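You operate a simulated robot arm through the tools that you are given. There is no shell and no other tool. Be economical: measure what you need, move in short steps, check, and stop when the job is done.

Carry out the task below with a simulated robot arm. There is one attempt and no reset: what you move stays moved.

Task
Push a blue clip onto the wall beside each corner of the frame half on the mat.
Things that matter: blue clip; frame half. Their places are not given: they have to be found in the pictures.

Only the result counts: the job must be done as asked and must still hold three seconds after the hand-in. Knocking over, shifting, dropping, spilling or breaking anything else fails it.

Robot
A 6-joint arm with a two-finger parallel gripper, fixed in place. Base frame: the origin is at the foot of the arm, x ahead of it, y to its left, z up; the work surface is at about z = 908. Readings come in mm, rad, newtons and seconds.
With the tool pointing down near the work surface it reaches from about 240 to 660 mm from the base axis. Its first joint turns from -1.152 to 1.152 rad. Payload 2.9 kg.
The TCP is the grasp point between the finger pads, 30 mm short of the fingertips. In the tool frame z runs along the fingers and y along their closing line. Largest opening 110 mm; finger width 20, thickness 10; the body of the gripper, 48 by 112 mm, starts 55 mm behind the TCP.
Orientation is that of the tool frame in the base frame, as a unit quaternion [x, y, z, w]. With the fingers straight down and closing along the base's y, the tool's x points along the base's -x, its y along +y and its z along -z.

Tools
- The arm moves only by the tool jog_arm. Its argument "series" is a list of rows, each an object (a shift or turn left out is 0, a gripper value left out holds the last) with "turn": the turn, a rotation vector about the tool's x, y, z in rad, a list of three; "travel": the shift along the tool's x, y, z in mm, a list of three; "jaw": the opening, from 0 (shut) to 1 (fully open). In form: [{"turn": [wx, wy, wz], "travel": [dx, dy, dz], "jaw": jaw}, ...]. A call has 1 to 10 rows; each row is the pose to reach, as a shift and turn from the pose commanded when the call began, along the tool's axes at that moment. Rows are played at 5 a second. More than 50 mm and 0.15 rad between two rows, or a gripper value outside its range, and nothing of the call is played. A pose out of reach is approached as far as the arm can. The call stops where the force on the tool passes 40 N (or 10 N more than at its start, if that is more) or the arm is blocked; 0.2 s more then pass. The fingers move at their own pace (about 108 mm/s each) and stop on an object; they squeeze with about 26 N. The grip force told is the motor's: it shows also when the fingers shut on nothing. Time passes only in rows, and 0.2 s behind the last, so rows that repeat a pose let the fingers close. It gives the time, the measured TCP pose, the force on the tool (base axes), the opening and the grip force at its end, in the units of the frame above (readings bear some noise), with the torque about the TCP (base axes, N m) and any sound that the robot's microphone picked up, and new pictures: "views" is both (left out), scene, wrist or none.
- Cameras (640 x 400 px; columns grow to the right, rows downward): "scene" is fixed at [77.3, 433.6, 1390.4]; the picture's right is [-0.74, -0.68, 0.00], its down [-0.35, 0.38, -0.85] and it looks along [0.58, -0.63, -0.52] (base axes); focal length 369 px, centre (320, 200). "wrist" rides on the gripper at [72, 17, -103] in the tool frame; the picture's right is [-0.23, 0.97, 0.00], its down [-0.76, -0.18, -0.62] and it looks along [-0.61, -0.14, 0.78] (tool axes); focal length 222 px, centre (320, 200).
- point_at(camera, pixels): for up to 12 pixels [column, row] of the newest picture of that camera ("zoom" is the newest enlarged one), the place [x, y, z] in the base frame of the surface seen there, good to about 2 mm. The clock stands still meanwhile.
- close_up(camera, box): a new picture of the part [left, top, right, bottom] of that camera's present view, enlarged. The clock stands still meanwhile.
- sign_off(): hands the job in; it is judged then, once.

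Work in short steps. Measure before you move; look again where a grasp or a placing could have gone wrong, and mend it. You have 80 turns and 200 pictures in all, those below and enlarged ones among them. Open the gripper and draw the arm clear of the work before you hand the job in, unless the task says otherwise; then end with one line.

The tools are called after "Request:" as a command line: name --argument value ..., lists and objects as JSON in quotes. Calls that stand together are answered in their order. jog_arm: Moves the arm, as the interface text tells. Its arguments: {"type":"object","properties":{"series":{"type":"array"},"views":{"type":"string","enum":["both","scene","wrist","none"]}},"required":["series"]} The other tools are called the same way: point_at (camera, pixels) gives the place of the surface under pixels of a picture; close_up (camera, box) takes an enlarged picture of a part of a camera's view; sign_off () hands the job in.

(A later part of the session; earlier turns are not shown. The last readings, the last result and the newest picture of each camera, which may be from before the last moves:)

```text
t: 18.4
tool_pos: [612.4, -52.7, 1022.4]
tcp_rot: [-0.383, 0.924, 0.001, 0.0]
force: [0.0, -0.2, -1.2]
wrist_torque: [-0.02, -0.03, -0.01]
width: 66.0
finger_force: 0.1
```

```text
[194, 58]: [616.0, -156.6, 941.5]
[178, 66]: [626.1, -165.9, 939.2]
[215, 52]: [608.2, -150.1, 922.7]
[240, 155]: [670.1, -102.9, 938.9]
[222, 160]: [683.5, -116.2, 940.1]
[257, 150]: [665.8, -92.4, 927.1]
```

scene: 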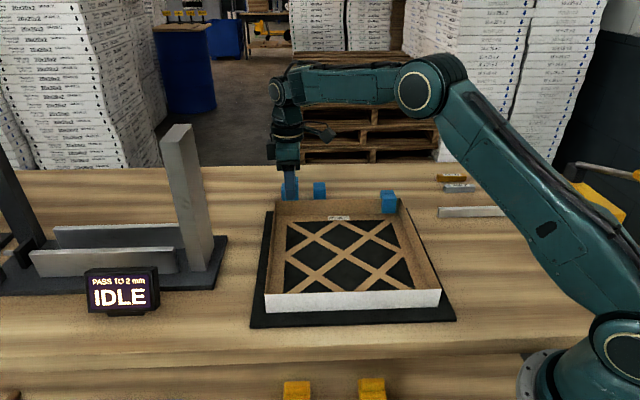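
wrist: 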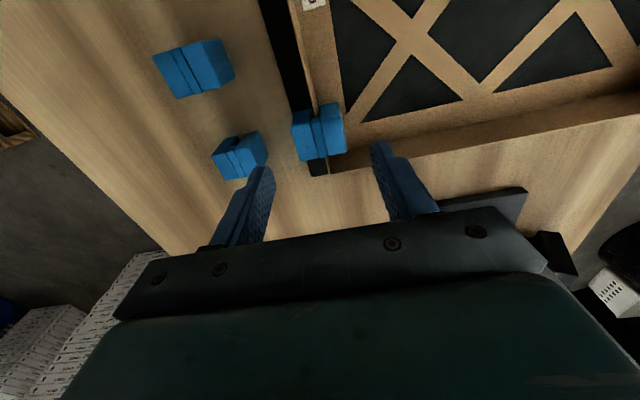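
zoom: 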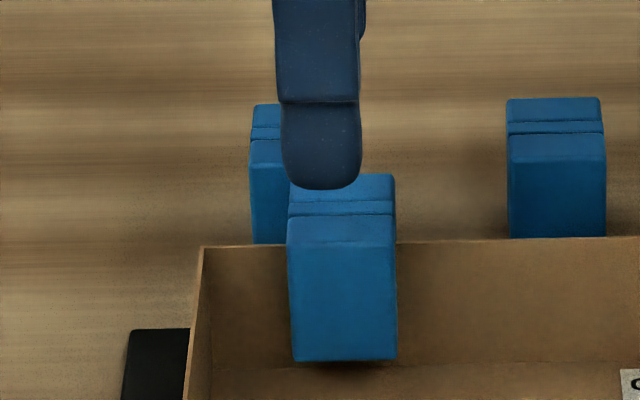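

Seated level (top 964), but its centre is about 40 mm from the corner; I re-grip, raise it 10 mm (wall still in the slot), shift it 10 mm nearer the corner, and press again.

Request:
jog_arm --series '[{"travel": [3, 0, 35], "jaw": 0.6}, {"travel": [3, 0, 62]}, {"travel": [3, 0, 62], "jaw": 0.2}, {"travel": [3, 0, 62]}, {"travel": [3, 0, 62]}, {"travel": [3, 0, 51]}, {"travel": [-2, 0, 51]}, {"travel": [-7, 0, 51]}, {"travel": [-7, 0, 57]}, {"travel": [-7, 0, 61]}]' --views "wrist"

```text
t: 20.6
tool_pos: [618.3, -45.8, 963.9]
tcp_rot: [-0.383, 0.924, 0.0, 0.001]
force: [-0.9, -0.5, 0.0]
wrist_torque: [0.02, -0.01, 0.01]
width: 39.3
finger_force: 26.6
```

wrist: 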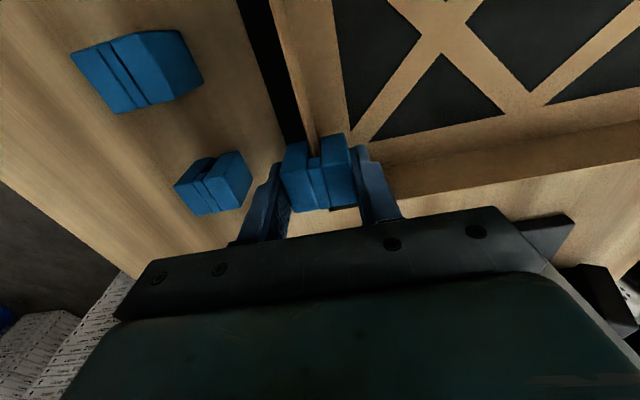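

It moved without load. I press down to contact and release, then rise.

Request:
jog_arm --series '[{"travel": [0, 0, 2], "jaw": 0.2}, {"travel": [0, 0, 4]}, {"travel": [0, 0, 6]}, {"travel": [0, 0, 7.5]}]' --views "none"

Request:
jog_arm --series '[{"travel": [0, 0, 0], "jaw": 0.6}, {"travel": [0, 0, 0], "jaw": 0.6}, {"travel": [0, 0, -20]}, {"travel": [0, 0, -50]}, {"travel": [0, 0, -70]}]' --views "wrist"

Request:
close_up --camera "scene" --box '[255, 170, 325, 220]'

Request:
point_at --camera "zoom" --pixels '[[340, 205], [290, 230], [360, 230], [290, 340], [360, 340], [203, 248]]'

```text
t: 21.6
tool_pos: [618.5, -46.3, 958.7]
tcp_rot: [-0.382, 0.924, -0.002, 0.003]
force: [0.3, 0.6, 23.1]
wrist_torque: [0.02, 0.02, 0.0]
width: 39.7
finger_force: 25.9
```

```text
t: 22.8
tool_pos: [617.2, -46.4, 1028.1]
tcp_rot: [-0.383, 0.924, 0.0, 0.0]
force: [-0.1, -0.1, -0.3]
wrist_torque: [0.0, -0.02, 0.02]
width: 65.8
finger_force: 0.1
```

wrist: 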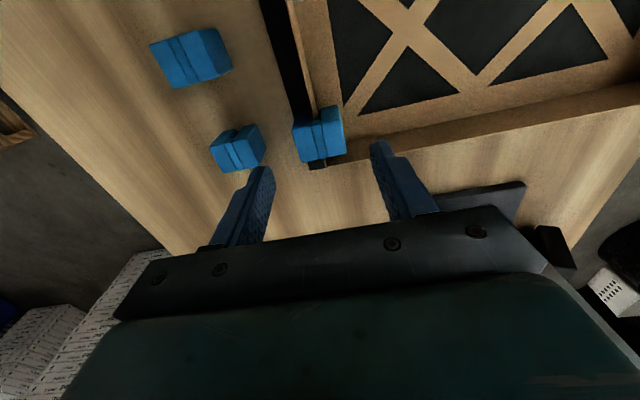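

```text
8.00 times, centred on (290, 195) of scene
```

zoom: 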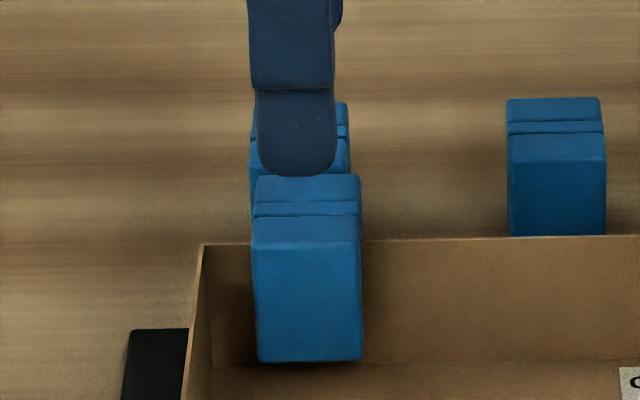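

```text
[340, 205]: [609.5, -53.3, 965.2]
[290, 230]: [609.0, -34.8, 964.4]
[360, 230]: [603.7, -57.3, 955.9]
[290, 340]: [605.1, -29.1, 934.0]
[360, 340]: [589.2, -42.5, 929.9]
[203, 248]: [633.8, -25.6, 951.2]
```

Second clip is now 30 mm from the corner, seated. I go above clip 2, expected near (628,-161).

Request:
jog_arm --series '[{"travel": [25, -30, 0], "jaw": 0.6}, {"travel": [50, -60, 0]}, {"travel": [73, -89, 5]}, {"travel": [73, -89, 18]}]' --views "wrist"

Request:
close_up --camera "wrist" --box '[280, 90, 360, 170]'

```text
t: 23.8
tool_pos: [627.5, -160.6, 1008.3]
tcp_rot: [-0.383, 0.924, -0.001, 0.0]
force: [0.0, 0.4, -0.6]
wrist_torque: [0.01, 0.0, 0.0]
width: 65.8
finger_force: 0.1
```

wrist: 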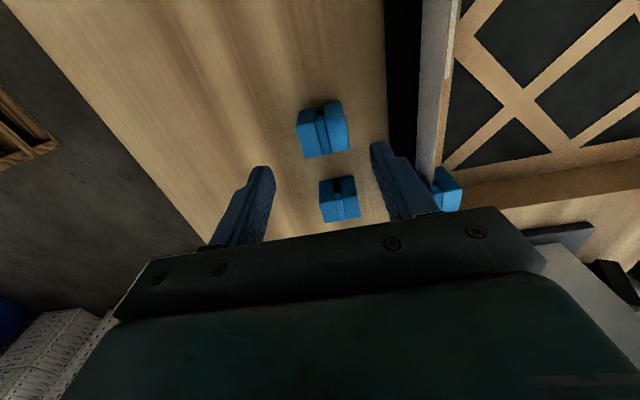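

```text
5.00 times, centred on (320, 130) of wrist
```

zoom: 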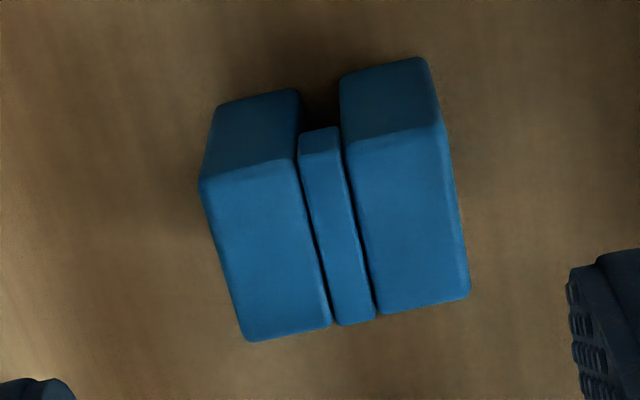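

The clip seems offset by a few millimetres toward the camera and to the right; I measure its corners.

Request:
point_at --camera "zoom" --pixels '[[208, 182], [248, 335], [465, 290], [435, 130], [270, 250], [335, 225], [400, 220]]'

```text
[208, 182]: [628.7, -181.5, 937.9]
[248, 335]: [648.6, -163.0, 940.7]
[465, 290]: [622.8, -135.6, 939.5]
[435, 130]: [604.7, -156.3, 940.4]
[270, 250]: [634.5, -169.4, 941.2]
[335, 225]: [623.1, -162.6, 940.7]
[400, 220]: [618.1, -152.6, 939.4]
```

Centre ≈(626,-159), only 1–2 mm off. I correct slightly, descend, grip and lift.

Request:
jog_arm --series '[{"travel": [1.5, 1.7, 35], "jaw": 0.6}, {"travel": [1.5, 1.7, 70]}, {"travel": [1.5, 1.7, 70], "jaw": 0.2}, {"travel": [1.5, 1.7, 70]}, {"travel": [1.5, 1.7, 70]}, {"travel": [1.5, 1.7, 40]}, {"travel": [1.5, 1.7, 0]}, {"travel": [1.5, 1.7, -10]}]' --views "wrist"

Request:
close_up --camera "wrist" --box '[265, 90, 385, 220]'

```text
t: 25.6
tool_pos: [626.9, -162.1, 1019.2]
tcp_rot: [-0.382, 0.924, 0.001, 0.0]
force: [0.3, -0.3, -1.4]
wrist_torque: [0.01, -0.01, 0.04]
width: 39.6
finger_force: 26.2
```

wrist: 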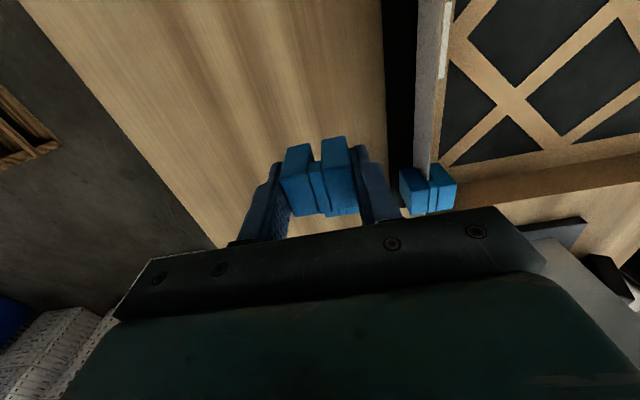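

```text
3.08 times, centred on (325, 155) of wrist
```

zoom: 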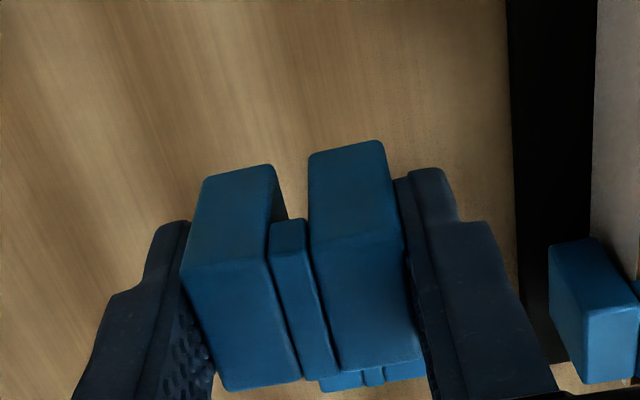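

Held well. I carry it across over the frame to the near wall by the (430,176) corner, at safe height.

Request:
jog_arm --series '[{"travel": [-7.7, 42, 0], "jaw": 0.2}, {"travel": [-15.4, 84, 0]}, {"travel": [-23.1, 126, 0]}, {"travel": [-30.8, 168, 0]}, {"travel": [-38.5, 210, 0]}, {"travel": [-46.2, 252, 0]}, {"travel": [-53.9, 294, 0]}, {"travel": [-61.6, 336, 0]}, {"travel": [-68, 376, 0]}, {"travel": [-68, 376, 17]}]' --views "both"

Request:
close_up --camera "wrist" --box '[300, 95, 348, 165]'

Request:
close_up --camera "scene" --box '[240, 220, 340, 320]'

```text
t: 27.8
tool_pos: [406.6, 152.5, 1003.0]
tcp_rot: [-0.383, 0.924, -0.001, 0.001]
force: [-0.4, -0.6, -0.1]
wrist_torque: [0.02, 0.04, -0.01]
width: 39.1
finger_force: 25.4
```

scene: 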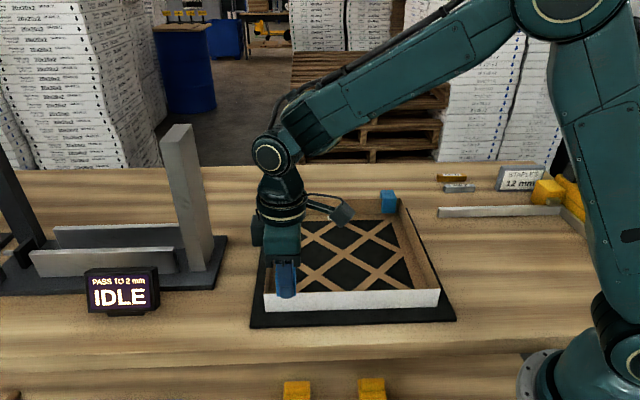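
wrist: 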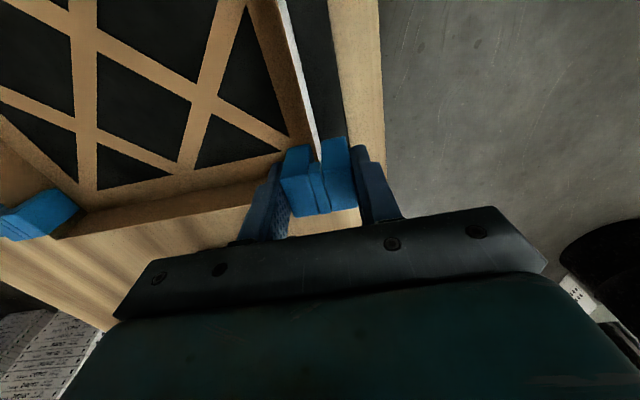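

```text
5.71 times, centred on (324, 130) of wrist
```

zoom: 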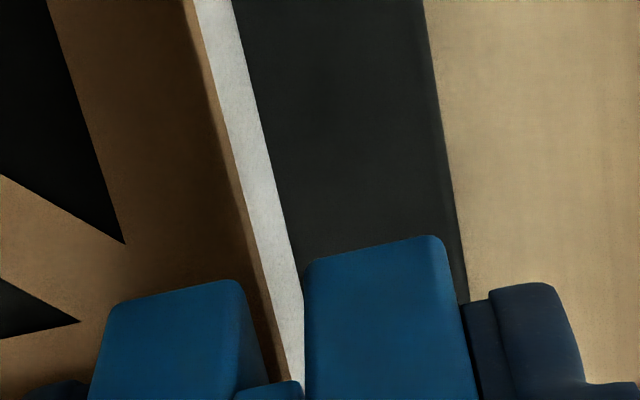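

```text
4.00 times, centred on (290, 270) of scene
```

zoom: 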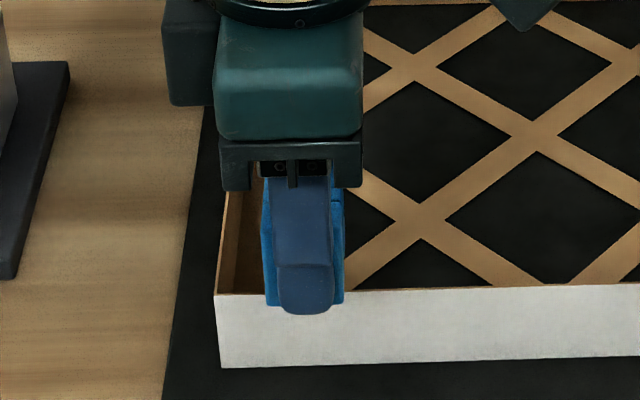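

The rim (brown edge at zoom x≈242, row 225) is about 4.6 mm toward the inside of the slot centre (277). I shift by 4.6 mm and look again.

Request:
jog_arm --series '[{"travel": [0, -4.6, 3], "jaw": 0.2}, {"travel": [0, -4.6, 6]}]' --views "wrist"

Request:
close_up --camera "wrist" --box '[300, 95, 348, 165]'

Request:
close_up --camera "scene" --box '[255, 260, 315, 320]'

```text
t: 28.4
tool_pos: [410.1, 148.9, 995.3]
tcp_rot: [-0.383, 0.924, 0.001, 0.0]
force: [-0.5, -0.1, 0.4]
wrist_torque: [-0.02, 0.01, 0.01]
width: 39.2
finger_force: 26.1
```

wrist: 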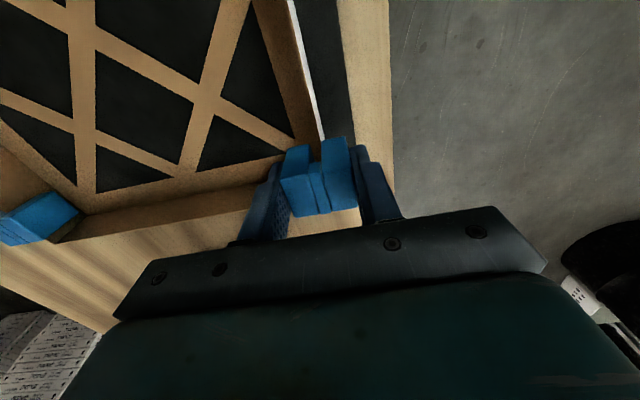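

```text
5.71 times, centred on (324, 130) of wrist
```

zoom: 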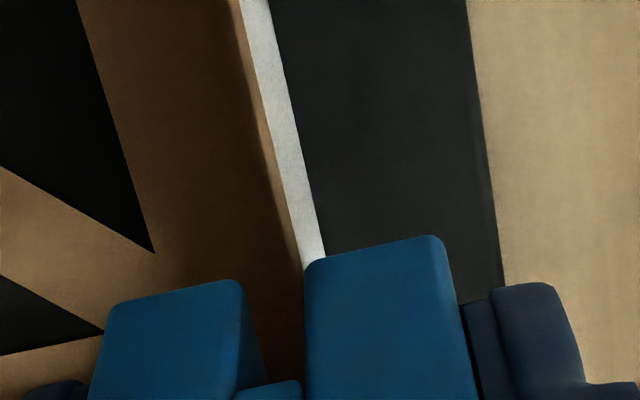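

```text
6.67 times, centred on (285, 290) of scene
```

zoom: 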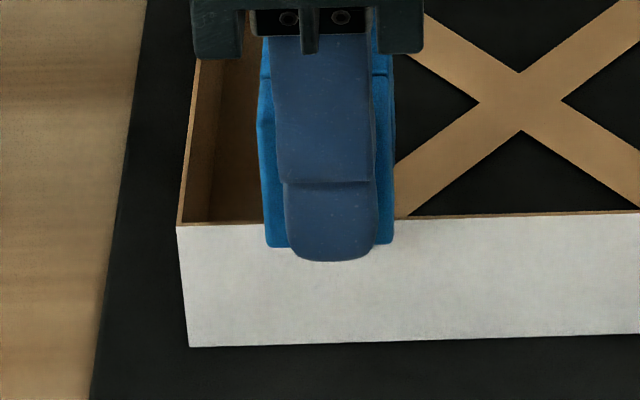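

The rim is now about 1.6 mm to the other side (≈290 against 276 at row 249). I shift back 1.6 mm and lower slightly to check.

Request:
jog_arm --series '[{"travel": [0, 1.6, 1], "jaw": 0.2}, {"travel": [0, 1.6, 3]}]' --views "wrist"

Request:
close_up --camera "wrist" --box '[300, 105, 348, 165]'

```text
t: 29.0
tool_pos: [410.4, 151.6, 992.3]
tcp_rot: [-0.382, 0.924, 0.001, 0.0]
force: [-0.9, -0.3, -1.2]
wrist_torque: [-0.02, 0.01, 0.0]
width: 38.9
finger_force: 26.2
```

wrist: 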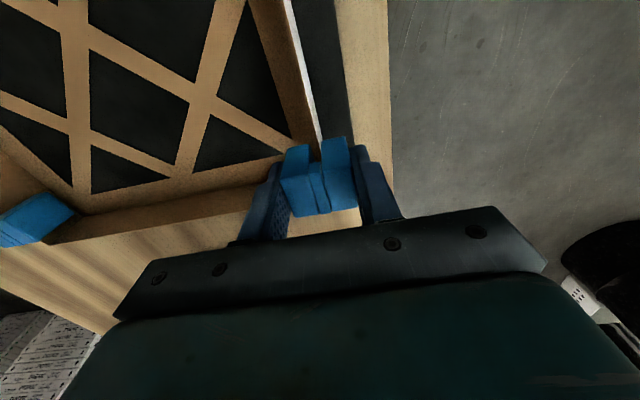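

```text
6.67 times, centred on (324, 135) of wrist
```

zoom: 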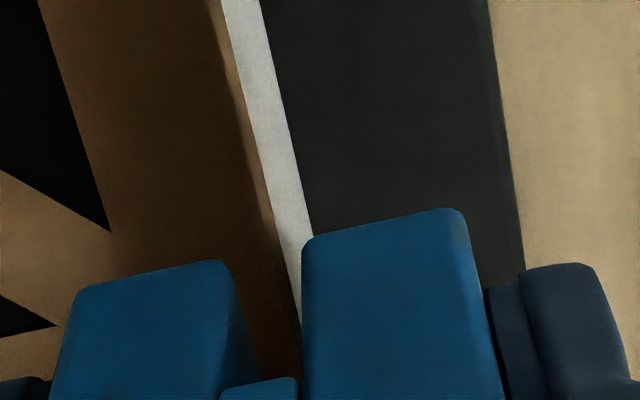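

The rim now meets the slot centre (≈270 against 268). I lower and press.

Request:
jog_arm --series '[{"travel": [0, 0, 7], "jaw": 0.2}, {"travel": [0, 0, 14]}, {"travel": [0, 0, 20]}, {"travel": [0, 0, 25]}, {"travel": [0, 0, 29]}, {"travel": [0, 0, 32]}, {"travel": [0, 0, 34]}, {"travel": [0, 0, 35]}, {"travel": [0, 0, 36]}]' --views "wrist"

Request:
close_up --camera "wrist" --box '[265, 90, 385, 220]'

Request:
close_up --camera "scene" --box '[255, 260, 315, 320]'

```text
t: 31.0
tool_pos: [412.2, 150.4, 956.7]
tcp_rot: [-0.382, 0.924, 0.0, 0.002]
force: [-0.4, -0.9, 23.7]
wrist_torque: [-0.03, 0.07, -0.02]
width: 39.5
finger_force: 25.8
```

wrist: 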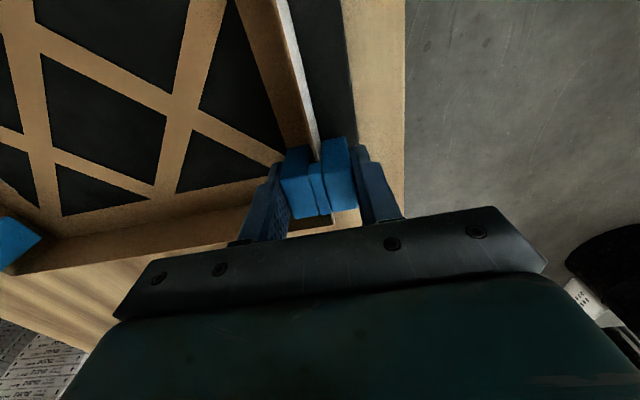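

```text
3.08 times, centred on (325, 155) of wrist
```

zoom: 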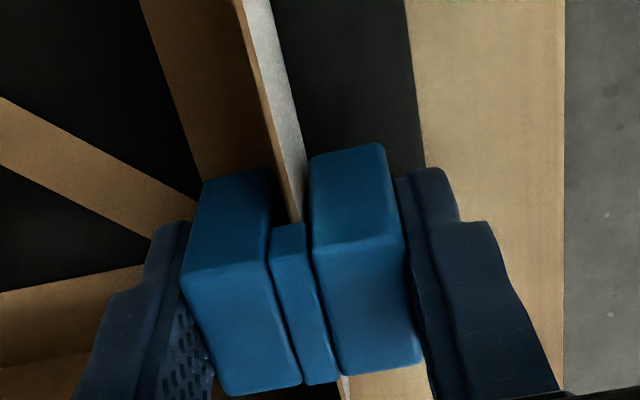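

```text
6.67 times, centred on (285, 290) of scene
```

zoom: 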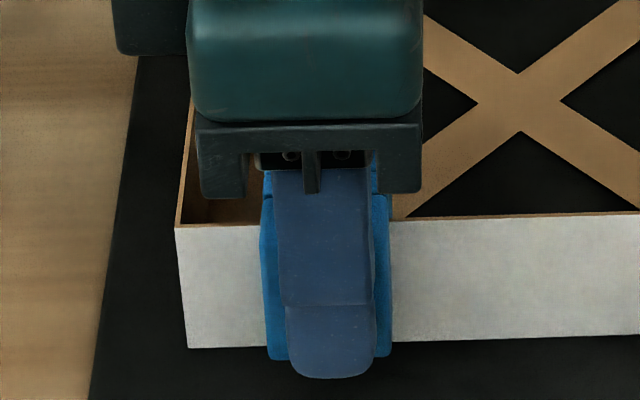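

Pressed to 24 N with the wall in the slot. I release and rise, then check it.

Request:
jog_arm --series '[{"travel": [0, 0, 0], "jaw": 0.6}, {"travel": [0, 0, 0], "jaw": 0.6}, {"travel": [0, 0, -20]}, {"travel": [0, 0, -50]}, {"travel": [0, 0, -75]}]' --views "scene"

Request:
close_up --camera "scene" --box '[255, 260, 315, 320]'

Request:
point_at --camera "zoom" --pixels '[[275, 205], [370, 205], [320, 185], [320, 200], [280, 340], [370, 340], [178, 226], [500, 216]]'

```text
t: 32.2
tool_pos: [410.0, 150.3, 1031.1]
tcp_rot: [-0.382, 0.924, 0.0, 0.0]
force: [-0.1, 0.1, 0.0]
wrist_torque: [0.01, -0.04, -0.03]
width: 65.9
finger_force: 0.1
```

scene: 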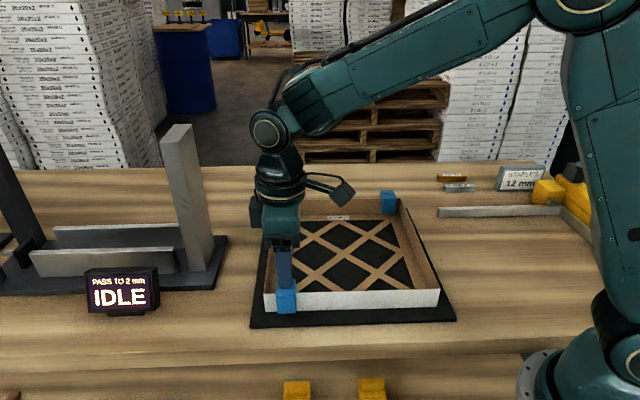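

```text
6.67 times, centred on (285, 290) of scene
```

zoom: 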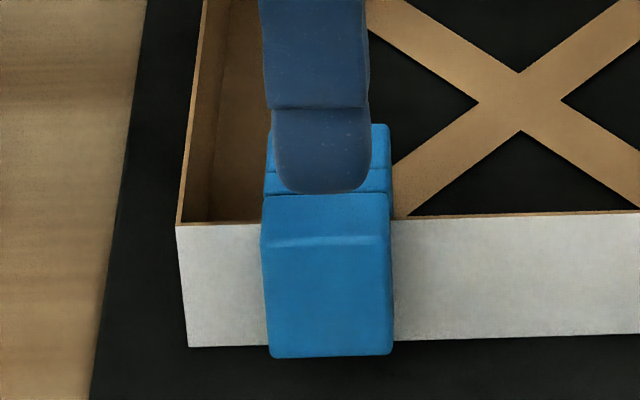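

```text
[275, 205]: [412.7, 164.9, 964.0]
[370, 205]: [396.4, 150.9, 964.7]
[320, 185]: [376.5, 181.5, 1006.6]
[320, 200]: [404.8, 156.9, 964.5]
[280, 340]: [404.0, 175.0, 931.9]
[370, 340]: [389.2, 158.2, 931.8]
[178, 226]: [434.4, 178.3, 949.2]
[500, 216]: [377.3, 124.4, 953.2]
```

Third clip is seated (top ≈964). The last clip at about (683,-105) is beyond the vertical reach, so I go there with the fingers tilted 0.4 rad about the closing axis, pointing outward.

Request:
jog_arm --series '[{"turn": [0, -0.04, 0], "travel": [0, -41, 0], "jaw": 0.65}, {"turn": [0, -0.09, 0], "travel": [0, -82, 0]}, {"turn": [0, -0.13, 0], "travel": [0, -123, 0]}, {"turn": [0, -0.18, 0], "travel": [0, -164, 0]}, {"turn": [0, -0.22, 0], "travel": [0, -205, 0]}, {"turn": [0, -0.27, 0], "travel": [0, -246, 0]}, {"turn": [0, -0.32, 0], "travel": [0, -287, 0]}, {"turn": [0, -0.36, 0], "travel": [-2, -328, 0]}, {"turn": [0, -0.4, 0], "travel": [-5, -372, 0]}, {"turn": [0, -0.4, 0], "travel": [-5, -372, 10]}]' --views "both"

```text
t: 34.4
tool_pos: [664.2, -109.0, 1022.5]
tcp_rot: [-0.374, 0.906, 0.075, 0.184]
force: [-0.2, -0.6, -0.4]
wrist_torque: [0.02, 0.02, -0.01]
width: 71.1
finger_force: 0.0
out of reach, approached as far as the arm can: row 9, 10
```

scene: 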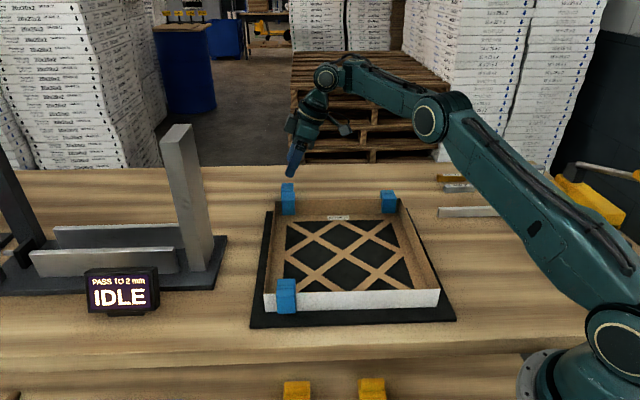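
wrist: 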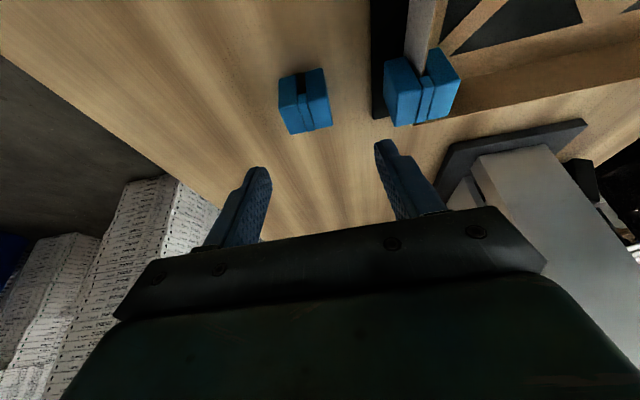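

It reached (664,-109) at this height. I measure the clip precisely before going on.

Request:
close_up --camera "wrist" --box '[265, 55, 345, 145]'

Request:
point_at --camera "zoom" --pixels '[[175, 230], [222, 345], [388, 310], [378, 190], [230, 270], [310, 240], [345, 235]]'

```text
4.44 times, centred on (305, 100) of wrist
```

zoom: 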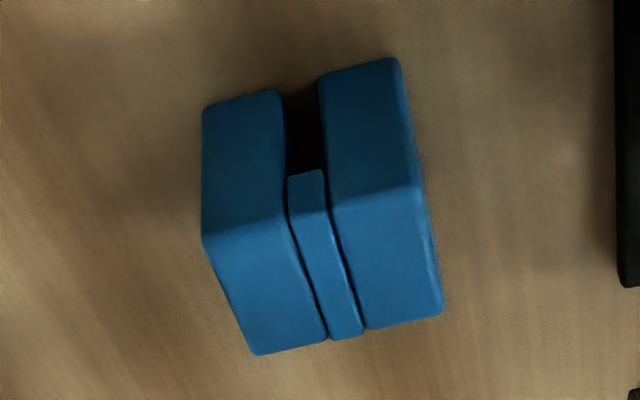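

```text
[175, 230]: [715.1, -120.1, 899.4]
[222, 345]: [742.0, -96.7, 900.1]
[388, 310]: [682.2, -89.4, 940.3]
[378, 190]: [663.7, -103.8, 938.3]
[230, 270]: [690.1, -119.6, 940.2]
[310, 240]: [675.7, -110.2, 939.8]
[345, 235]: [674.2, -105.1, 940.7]
```

I repeat with the actual corner pixels of the enlarged picture.

Request:
point_at --camera "zoom" --pixels '[[207, 238], [258, 348], [436, 306], [413, 194], [325, 260]]'

```text
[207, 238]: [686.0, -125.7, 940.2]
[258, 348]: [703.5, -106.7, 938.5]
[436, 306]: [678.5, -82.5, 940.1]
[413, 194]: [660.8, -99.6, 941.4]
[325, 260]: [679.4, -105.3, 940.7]
```

Clip 1's centre is (682,-104). I tilt 0.2 rad more to gain reach and see where the TCP ends up.

Request:
jog_arm --series '[{"turn": [0, -0.1, 0], "travel": [0, 0, 0], "jaw": 0.65}, {"turn": [0, -0.2, 0], "travel": [0, 0, 0]}]' --views "wrist"

```text
t: 35.0
tool_pos: [665.1, -111.4, 1021.0]
tcp_rot: [-0.366, 0.882, 0.114, 0.273]
force: [0.3, 0.8, -0.4]
wrist_torque: [0.0, 0.02, 0.03]
width: 71.4
finger_force: 0.1
```

wrist: 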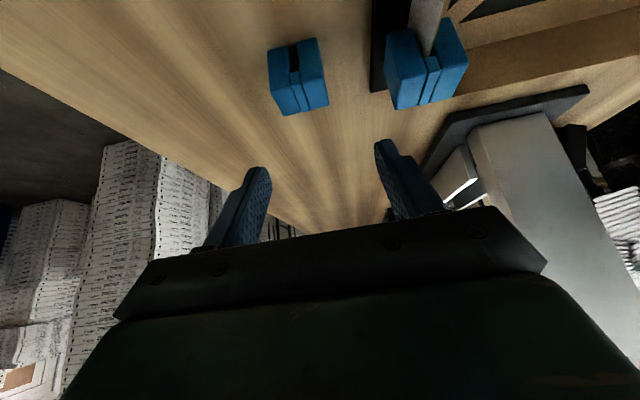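

The commanded pose was kept at (665,-110) with 0.6 rad tilt. Now I move to the hover pose s≈400, n≈556, z≈985 to test the extra reach.

Request:
jog_arm --series '[{"travel": [6.5, -3.5, 17], "jaw": 0.65}, {"travel": [13.3, -7, 34.5]}]' --views "wrist"

Request:
close_up --camera "wrist" --box '[230, 40, 400, 200]'

Request:
close_up --camera "scene" --box '[250, 130, 350, 220]'

```text
t: 35.6
tool_pos: [676.4, -108.4, 982.6]
tcp_rot: [-0.367, 0.882, 0.113, 0.273]
force: [0.2, 0.1, 0.1]
wrist_torque: [0.02, 0.03, 0.0]
width: 71.3
finger_force: 0.0
```

wrist: 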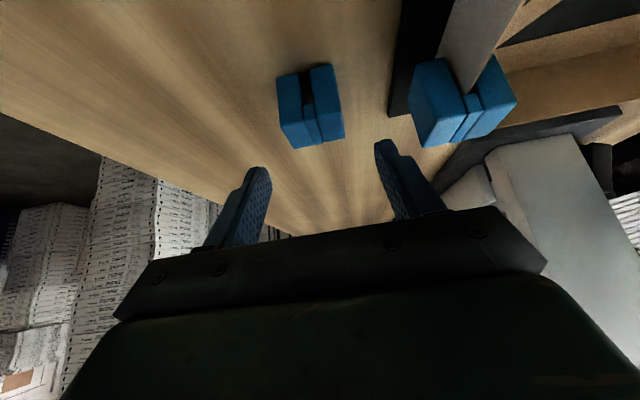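

```text
2.50 times, centred on (315, 120) of wrist
```

zoom: 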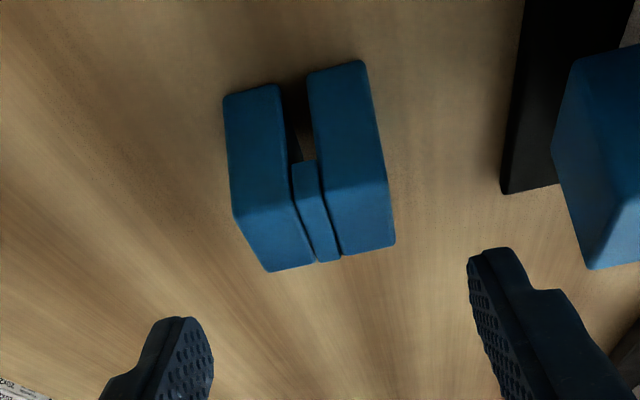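

```text
4.44 times, centred on (300, 175) of scene
```

zoom: 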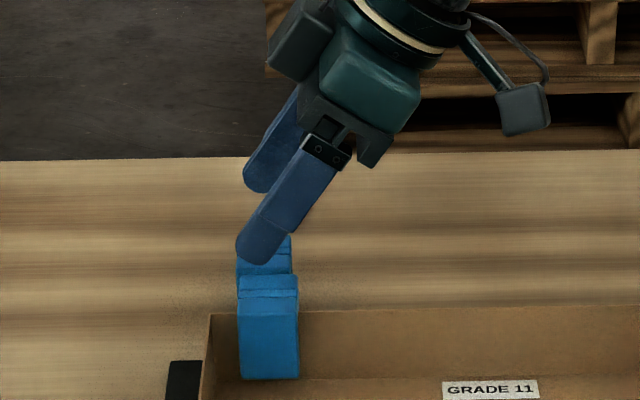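

It reaches. I descend vertically 42 mm around the clip and close.

Request:
jog_arm --series '[{"travel": [12, -0.5, 17], "jaw": 0.65}, {"travel": [24.5, -0.7, 34.1]}, {"travel": [24.5, -0.7, 34.1]}, {"travel": [24.5, -0.7, 34.1], "jaw": 0.2}, {"travel": [24.5, -0.7, 34.1]}, {"travel": [24.5, -0.7, 34.1]}]' --views "wrist"

Request:
close_up --camera "scene" --box '[250, 130, 350, 220]'

```text
t: 37.0
tool_pos: [677.0, -110.4, 942.8]
tcp_rot: [-0.366, 0.883, 0.113, 0.273]
force: [0.3, 0.4, 1.1]
wrist_torque: [-0.01, -0.01, 0.03]
width: 39.2
finger_force: 25.6
```

wrist: 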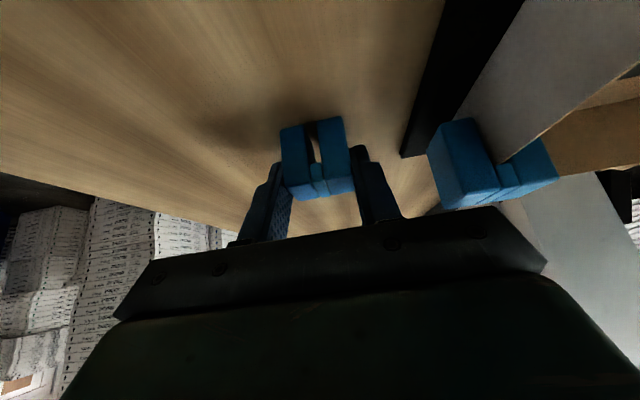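

```text
4.44 times, centred on (300, 175) of scene
```

zoom: 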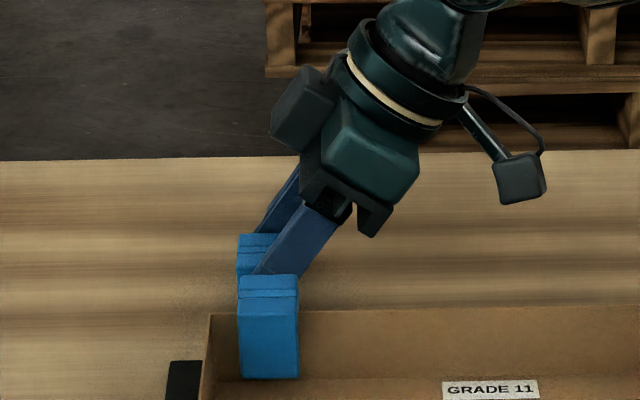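

Gripped (39 mm). I lift it 12 mm, carry it 120 mm back along the row into free table space and set it down upright there for a vertical re-grip.

Request:
jog_arm --series '[{"travel": [-6.8, 0, -9.9], "jaw": 0.2}, {"travel": [26.2, 0, -32.5]}, {"travel": [59.2, 0, -55.1]}, {"travel": [92.2, 0, -77.7]}, {"travel": [96.2, 0, -71.9]}, {"travel": [98.7, 0, -68.2]}, {"travel": [98.7, 0, -68.2]}]' --views "wrist"

Request:
close_up --camera "scene" --box '[270, 130, 400, 220]'

```text
t: 38.6
tool_pos: [591.4, -195.0, 944.2]
tcp_rot: [-0.366, 0.882, 0.114, 0.274]
force: [0.1, -0.4, -0.3]
wrist_torque: [-0.03, -0.03, 0.02]
width: 38.8
finger_force: 26.1
```

wrist: 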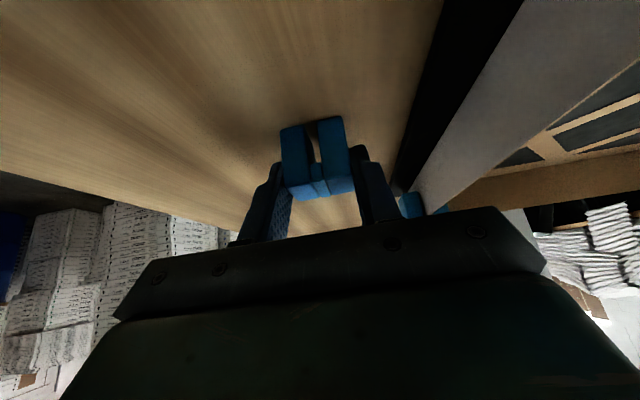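

```text
4.44 times, centred on (335, 175) of scene
```

zoom: 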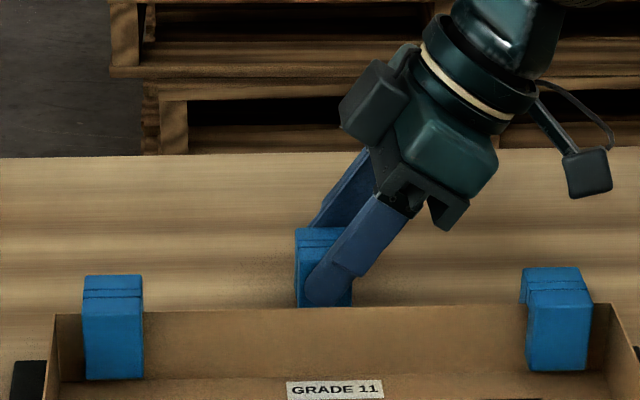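

I release it, rise vertically, and bring the tool back upright.

Request:
jog_arm --series '[{"travel": [0.4, 0, 0.6], "jaw": 0.65}, {"travel": [0.4, 0, 0.6], "jaw": 0.65}, {"travel": [-17, 0, -25]}, {"travel": [-39.5, 0, -57.8]}, {"turn": [0, 0.12, 0], "travel": [-39.5, 0, -57.8]}, {"turn": [0, 0.24, 0], "travel": [-39.5, 0, -57.8]}, {"turn": [0, 0.36, 0], "travel": [-39.5, 0, -57.8]}, {"turn": [0, 0.48, 0], "travel": [-39.5, 0, -57.8]}, {"turn": [0, 0.6, 0], "travel": [-39.5, 0, -57.8]}]' --views "wrist"

Request:
point_at --camera "scene" --pixels '[[335, 183], [342, 183]]'

Request:
close_up --camera "wrist" --box '[270, 90, 390, 210]'

```text
t: 40.6
tool_pos: [589.0, -195.7, 1011.9]
tcp_rot: [-0.384, 0.923, 0.0, 0.0]
force: [-1.1, 0.1, 0.2]
wrist_torque: [0.01, 0.0, 0.02]
width: 71.3
finger_force: 0.0
```

wrist: 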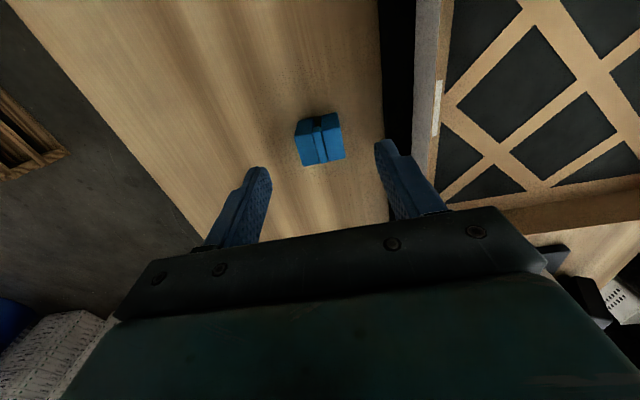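

```text
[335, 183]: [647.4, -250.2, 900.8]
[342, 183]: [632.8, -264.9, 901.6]
```

```text
3.33 times, centred on (330, 150) of wrist
```

zoom: 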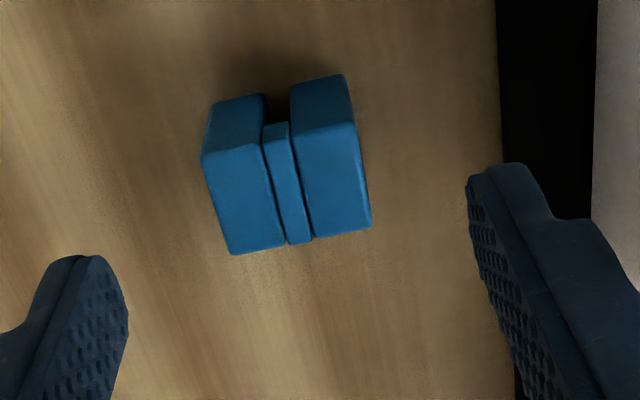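

The clip stands upright and aligned. I measure its top corners.

Request:
point_at --camera "zoom" --pixels '[[206, 157], [234, 249], [367, 225], [350, 129], [240, 200], [335, 180]]'

```text
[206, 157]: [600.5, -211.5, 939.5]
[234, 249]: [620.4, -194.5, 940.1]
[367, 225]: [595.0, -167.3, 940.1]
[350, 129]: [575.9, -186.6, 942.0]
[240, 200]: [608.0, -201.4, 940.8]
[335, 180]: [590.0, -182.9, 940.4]
```

Centre (598,-190), about 9 mm ahead of the TCP. I shift, descend, grip and lift.

Request:
jog_arm --series '[{"travel": [-8.5, -1.5, 30], "jaw": 0.65}, {"travel": [-8.5, -1.5, 74]}, {"travel": [-8.5, -1.5, 74], "jaw": 0.2}, {"travel": [-8.5, -1.5, 74]}, {"travel": [-8.5, -1.5, 74]}, {"travel": [-8.5, -1.5, 40]}, {"travel": [-8.5, -1.5, 0]}, {"travel": [-8.5, -1.5, -8]}]' --views "wrist"

Request:
close_up --camera "wrist" --box '[265, 90, 385, 220]'

```text
t: 42.4
tool_pos: [599.1, -189.9, 1020.5]
tcp_rot: [-0.382, 0.924, 0.001, 0.0]
force: [0.3, 1.0, -0.2]
wrist_torque: [0.01, -0.05, -0.01]
width: 38.9
finger_force: 26.0
```

wrist: 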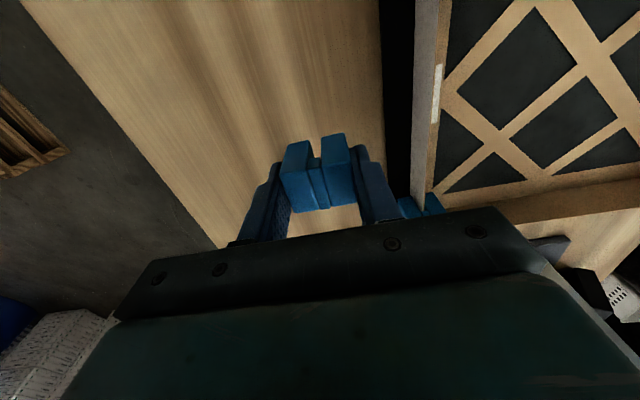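

```text
3.08 times, centred on (325, 155) of wrist
```

zoom: 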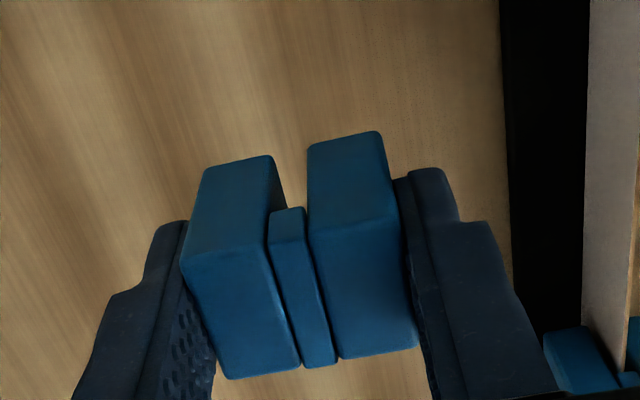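

Held centred. I carry it over the frame to the near wall by the (228,-24) corner.

Request:
jog_arm --series '[{"travel": [12, 42, 0], "jaw": 0.2}, {"travel": [24, 84, 0]}, {"travel": [37, 126, 0]}, {"travel": [49, 168, 0]}, {"travel": [61, 210, 0]}, {"travel": [73, 252, 0]}, {"travel": [86, 294, 0]}, {"travel": [98, 336, 0]}, {"travel": [111, 375, 0]}, {"travel": [111, 375, 17]}]' --views "both"

Request:
close_up --camera "wrist" --box '[300, 95, 348, 165]'

```text
t: 44.6
tool_pos: [253.0, -3.1, 1003.8]
tcp_rot: [-0.382, 0.924, 0.0, 0.0]
force: [-0.5, 0.0, 1.1]
wrist_torque: [0.0, -0.02, 0.0]
width: 39.2
finger_force: 26.0
```

scene: 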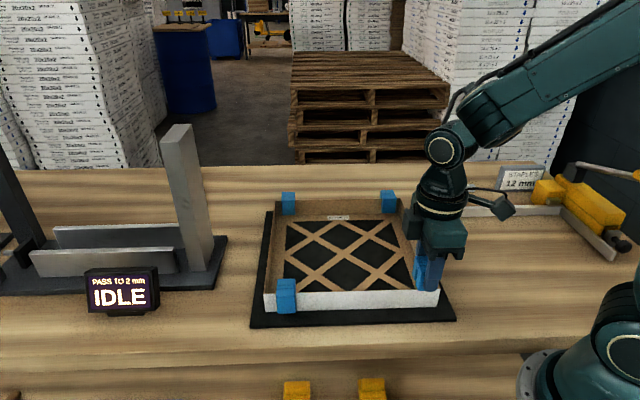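
wrist: 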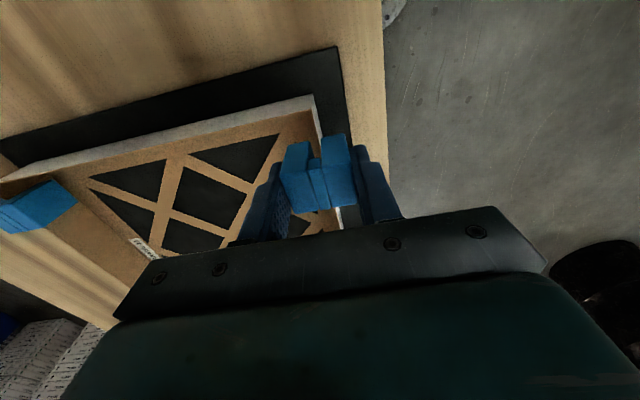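

```text
5.71 times, centred on (324, 130) of wrist
```

zoom: 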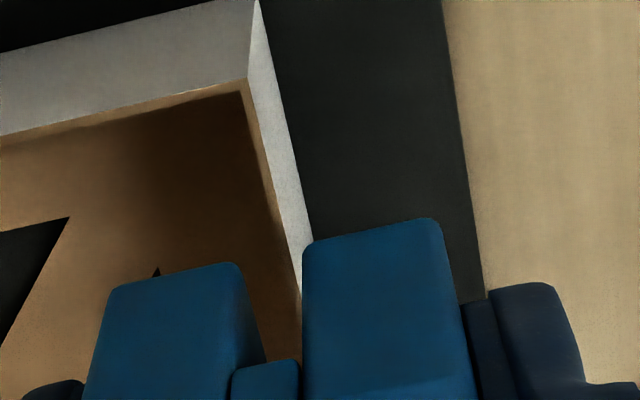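

The rim is roughly at the slot centre; I lower 9 mm to just above it and check again, as the estimate is better there.

Request:
jog_arm --series '[{"travel": [0, 0.5, 5], "jaw": 0.2}, {"travel": [0, 0.5, 10]}]' --views "wrist"

Request:
close_up --camera "wrist" --box '[300, 105, 348, 165]'

```text
t: 45.2
tool_pos: [253.9, -4.8, 995.1]
tcp_rot: [-0.383, 0.924, 0.0, 0.0]
force: [-0.5, -0.2, 0.0]
wrist_torque: [-0.02, 0.01, 0.0]
width: 39.3
finger_force: 26.3
```

wrist: 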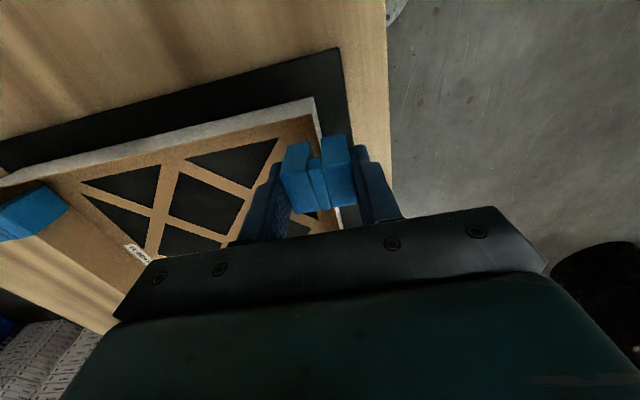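

```text
6.67 times, centred on (324, 135) of wrist
```

zoom: 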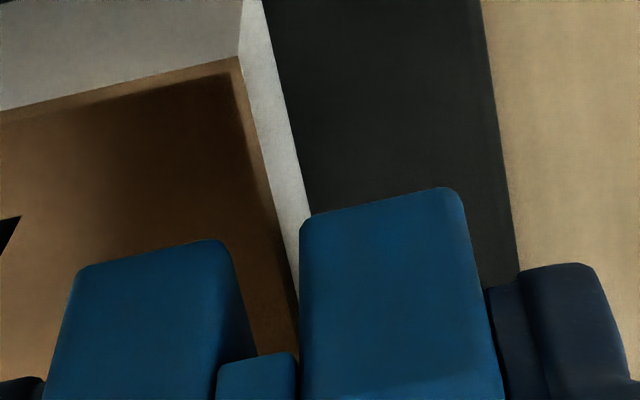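

The rim is 0.7 mm off centre; I correct it, then lower and press.

Request:
jog_arm --series '[{"travel": [0, 0.7, 7], "jaw": 0.2}, {"travel": [0, 0.7, 15]}, {"travel": [0, 0.7, 22]}, {"travel": [0, 0.7, 28]}, {"travel": [0, 0.7, 32]}, {"travel": [0, 0.7, 35]}, {"travel": [0, 0.7, 37]}, {"travel": [0, 0.7, 38.5]}]' --views "wrist"

Request:
close_up --camera "wrist" --box '[265, 90, 385, 220]'

Request:
close_up --camera "scene" --box '[390, 240, 470, 320]'

```text
t: 47.0
tool_pos: [253.7, -2.6, 955.1]
tcp_rot: [-0.382, 0.924, 0.0, 0.001]
force: [-2.1, 1.9, 23.2]
wrist_torque: [-0.04, -0.01, -0.01]
width: 39.0
finger_force: 26.0
```

wrist: 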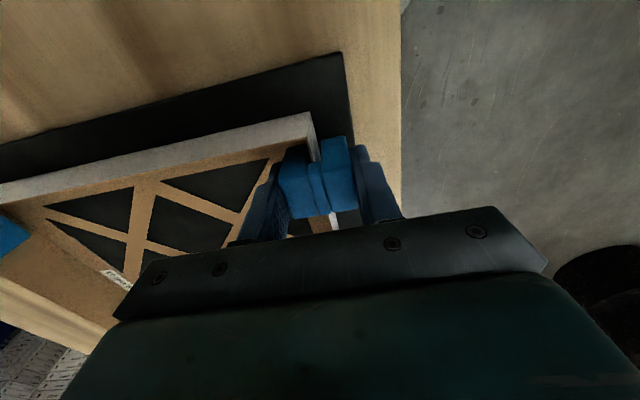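

```text
3.08 times, centred on (325, 155) of wrist
```

zoom: 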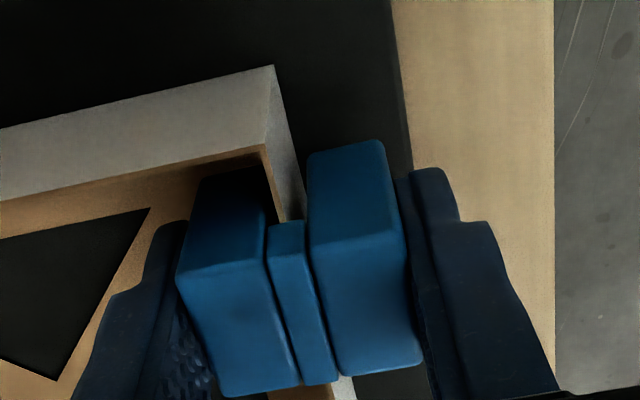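

```text
5.00 times, centred on (430, 280) of scene
```

zoom: 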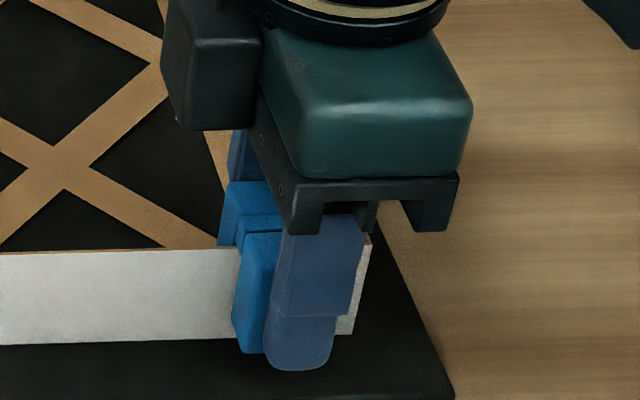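

Pressed to 23 N, with the wall in the slot. I release, rise and move clear upward, then check all four clips.

Request:
jog_arm --series '[{"travel": [0, 0, 0], "jaw": 0.6}, {"travel": [0, 0, 0], "jaw": 0.6}, {"travel": [0, 0, -20]}, {"travel": [0, 0, -50]}, {"travel": [0, 0, -90]}, {"travel": [-30, 0, -130]}, {"travel": [-60, 0, -170]}, {"travel": [-90, -20, -190]}]' --views "both"

Request:
close_up --camera "scene" --box '[240, 175, 464, 335]'

Request:
close_up --camera "scene" --box '[400, 260, 460, 320]'

```text
t: 48.8
tool_pos: [330.0, 47.4, 1144.7]
tcp_rot: [-0.382, 0.924, 0.0, 0.0]
force: [-0.3, -0.2, 0.5]
wrist_torque: [-0.02, 0.01, -0.01]
width: 65.9
finger_force: 0.1
```

scene: 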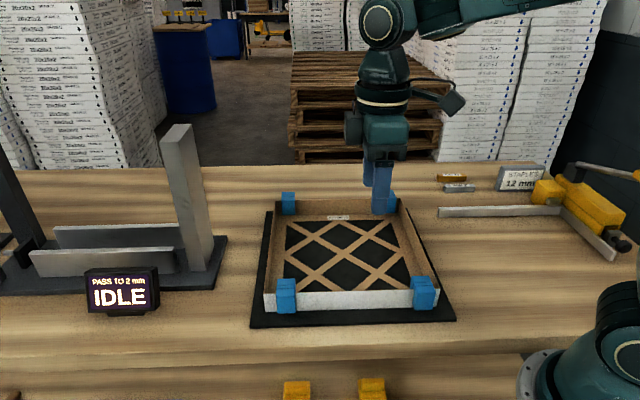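
wrist: 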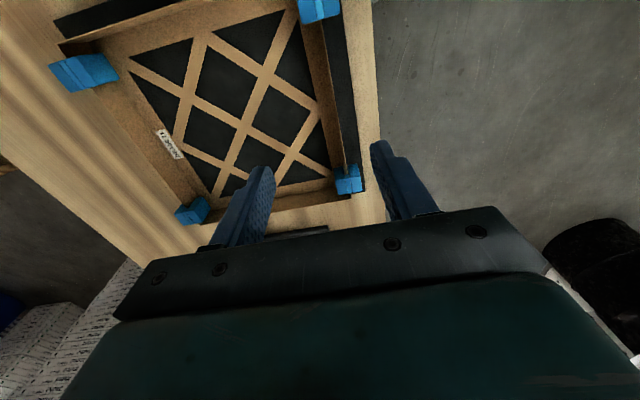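

```text
2.50 times, centred on (352, 255) of scene
```

zoom: 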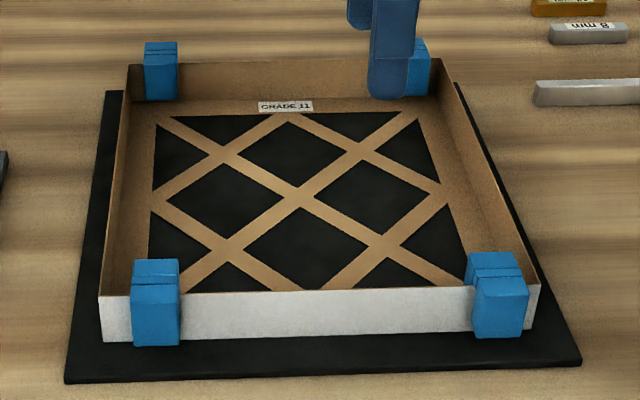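

```text
6.67 times, centred on (430, 290) of scene
```

zoom: 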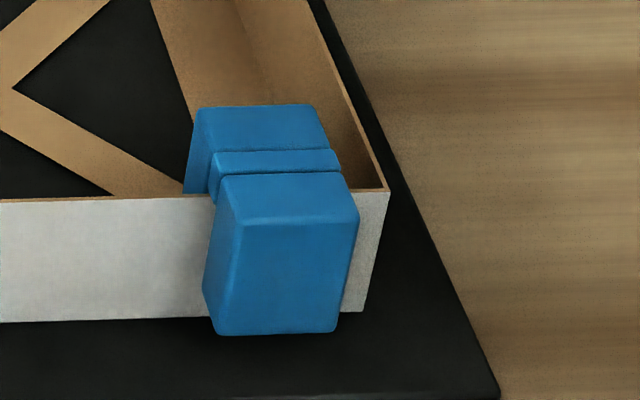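

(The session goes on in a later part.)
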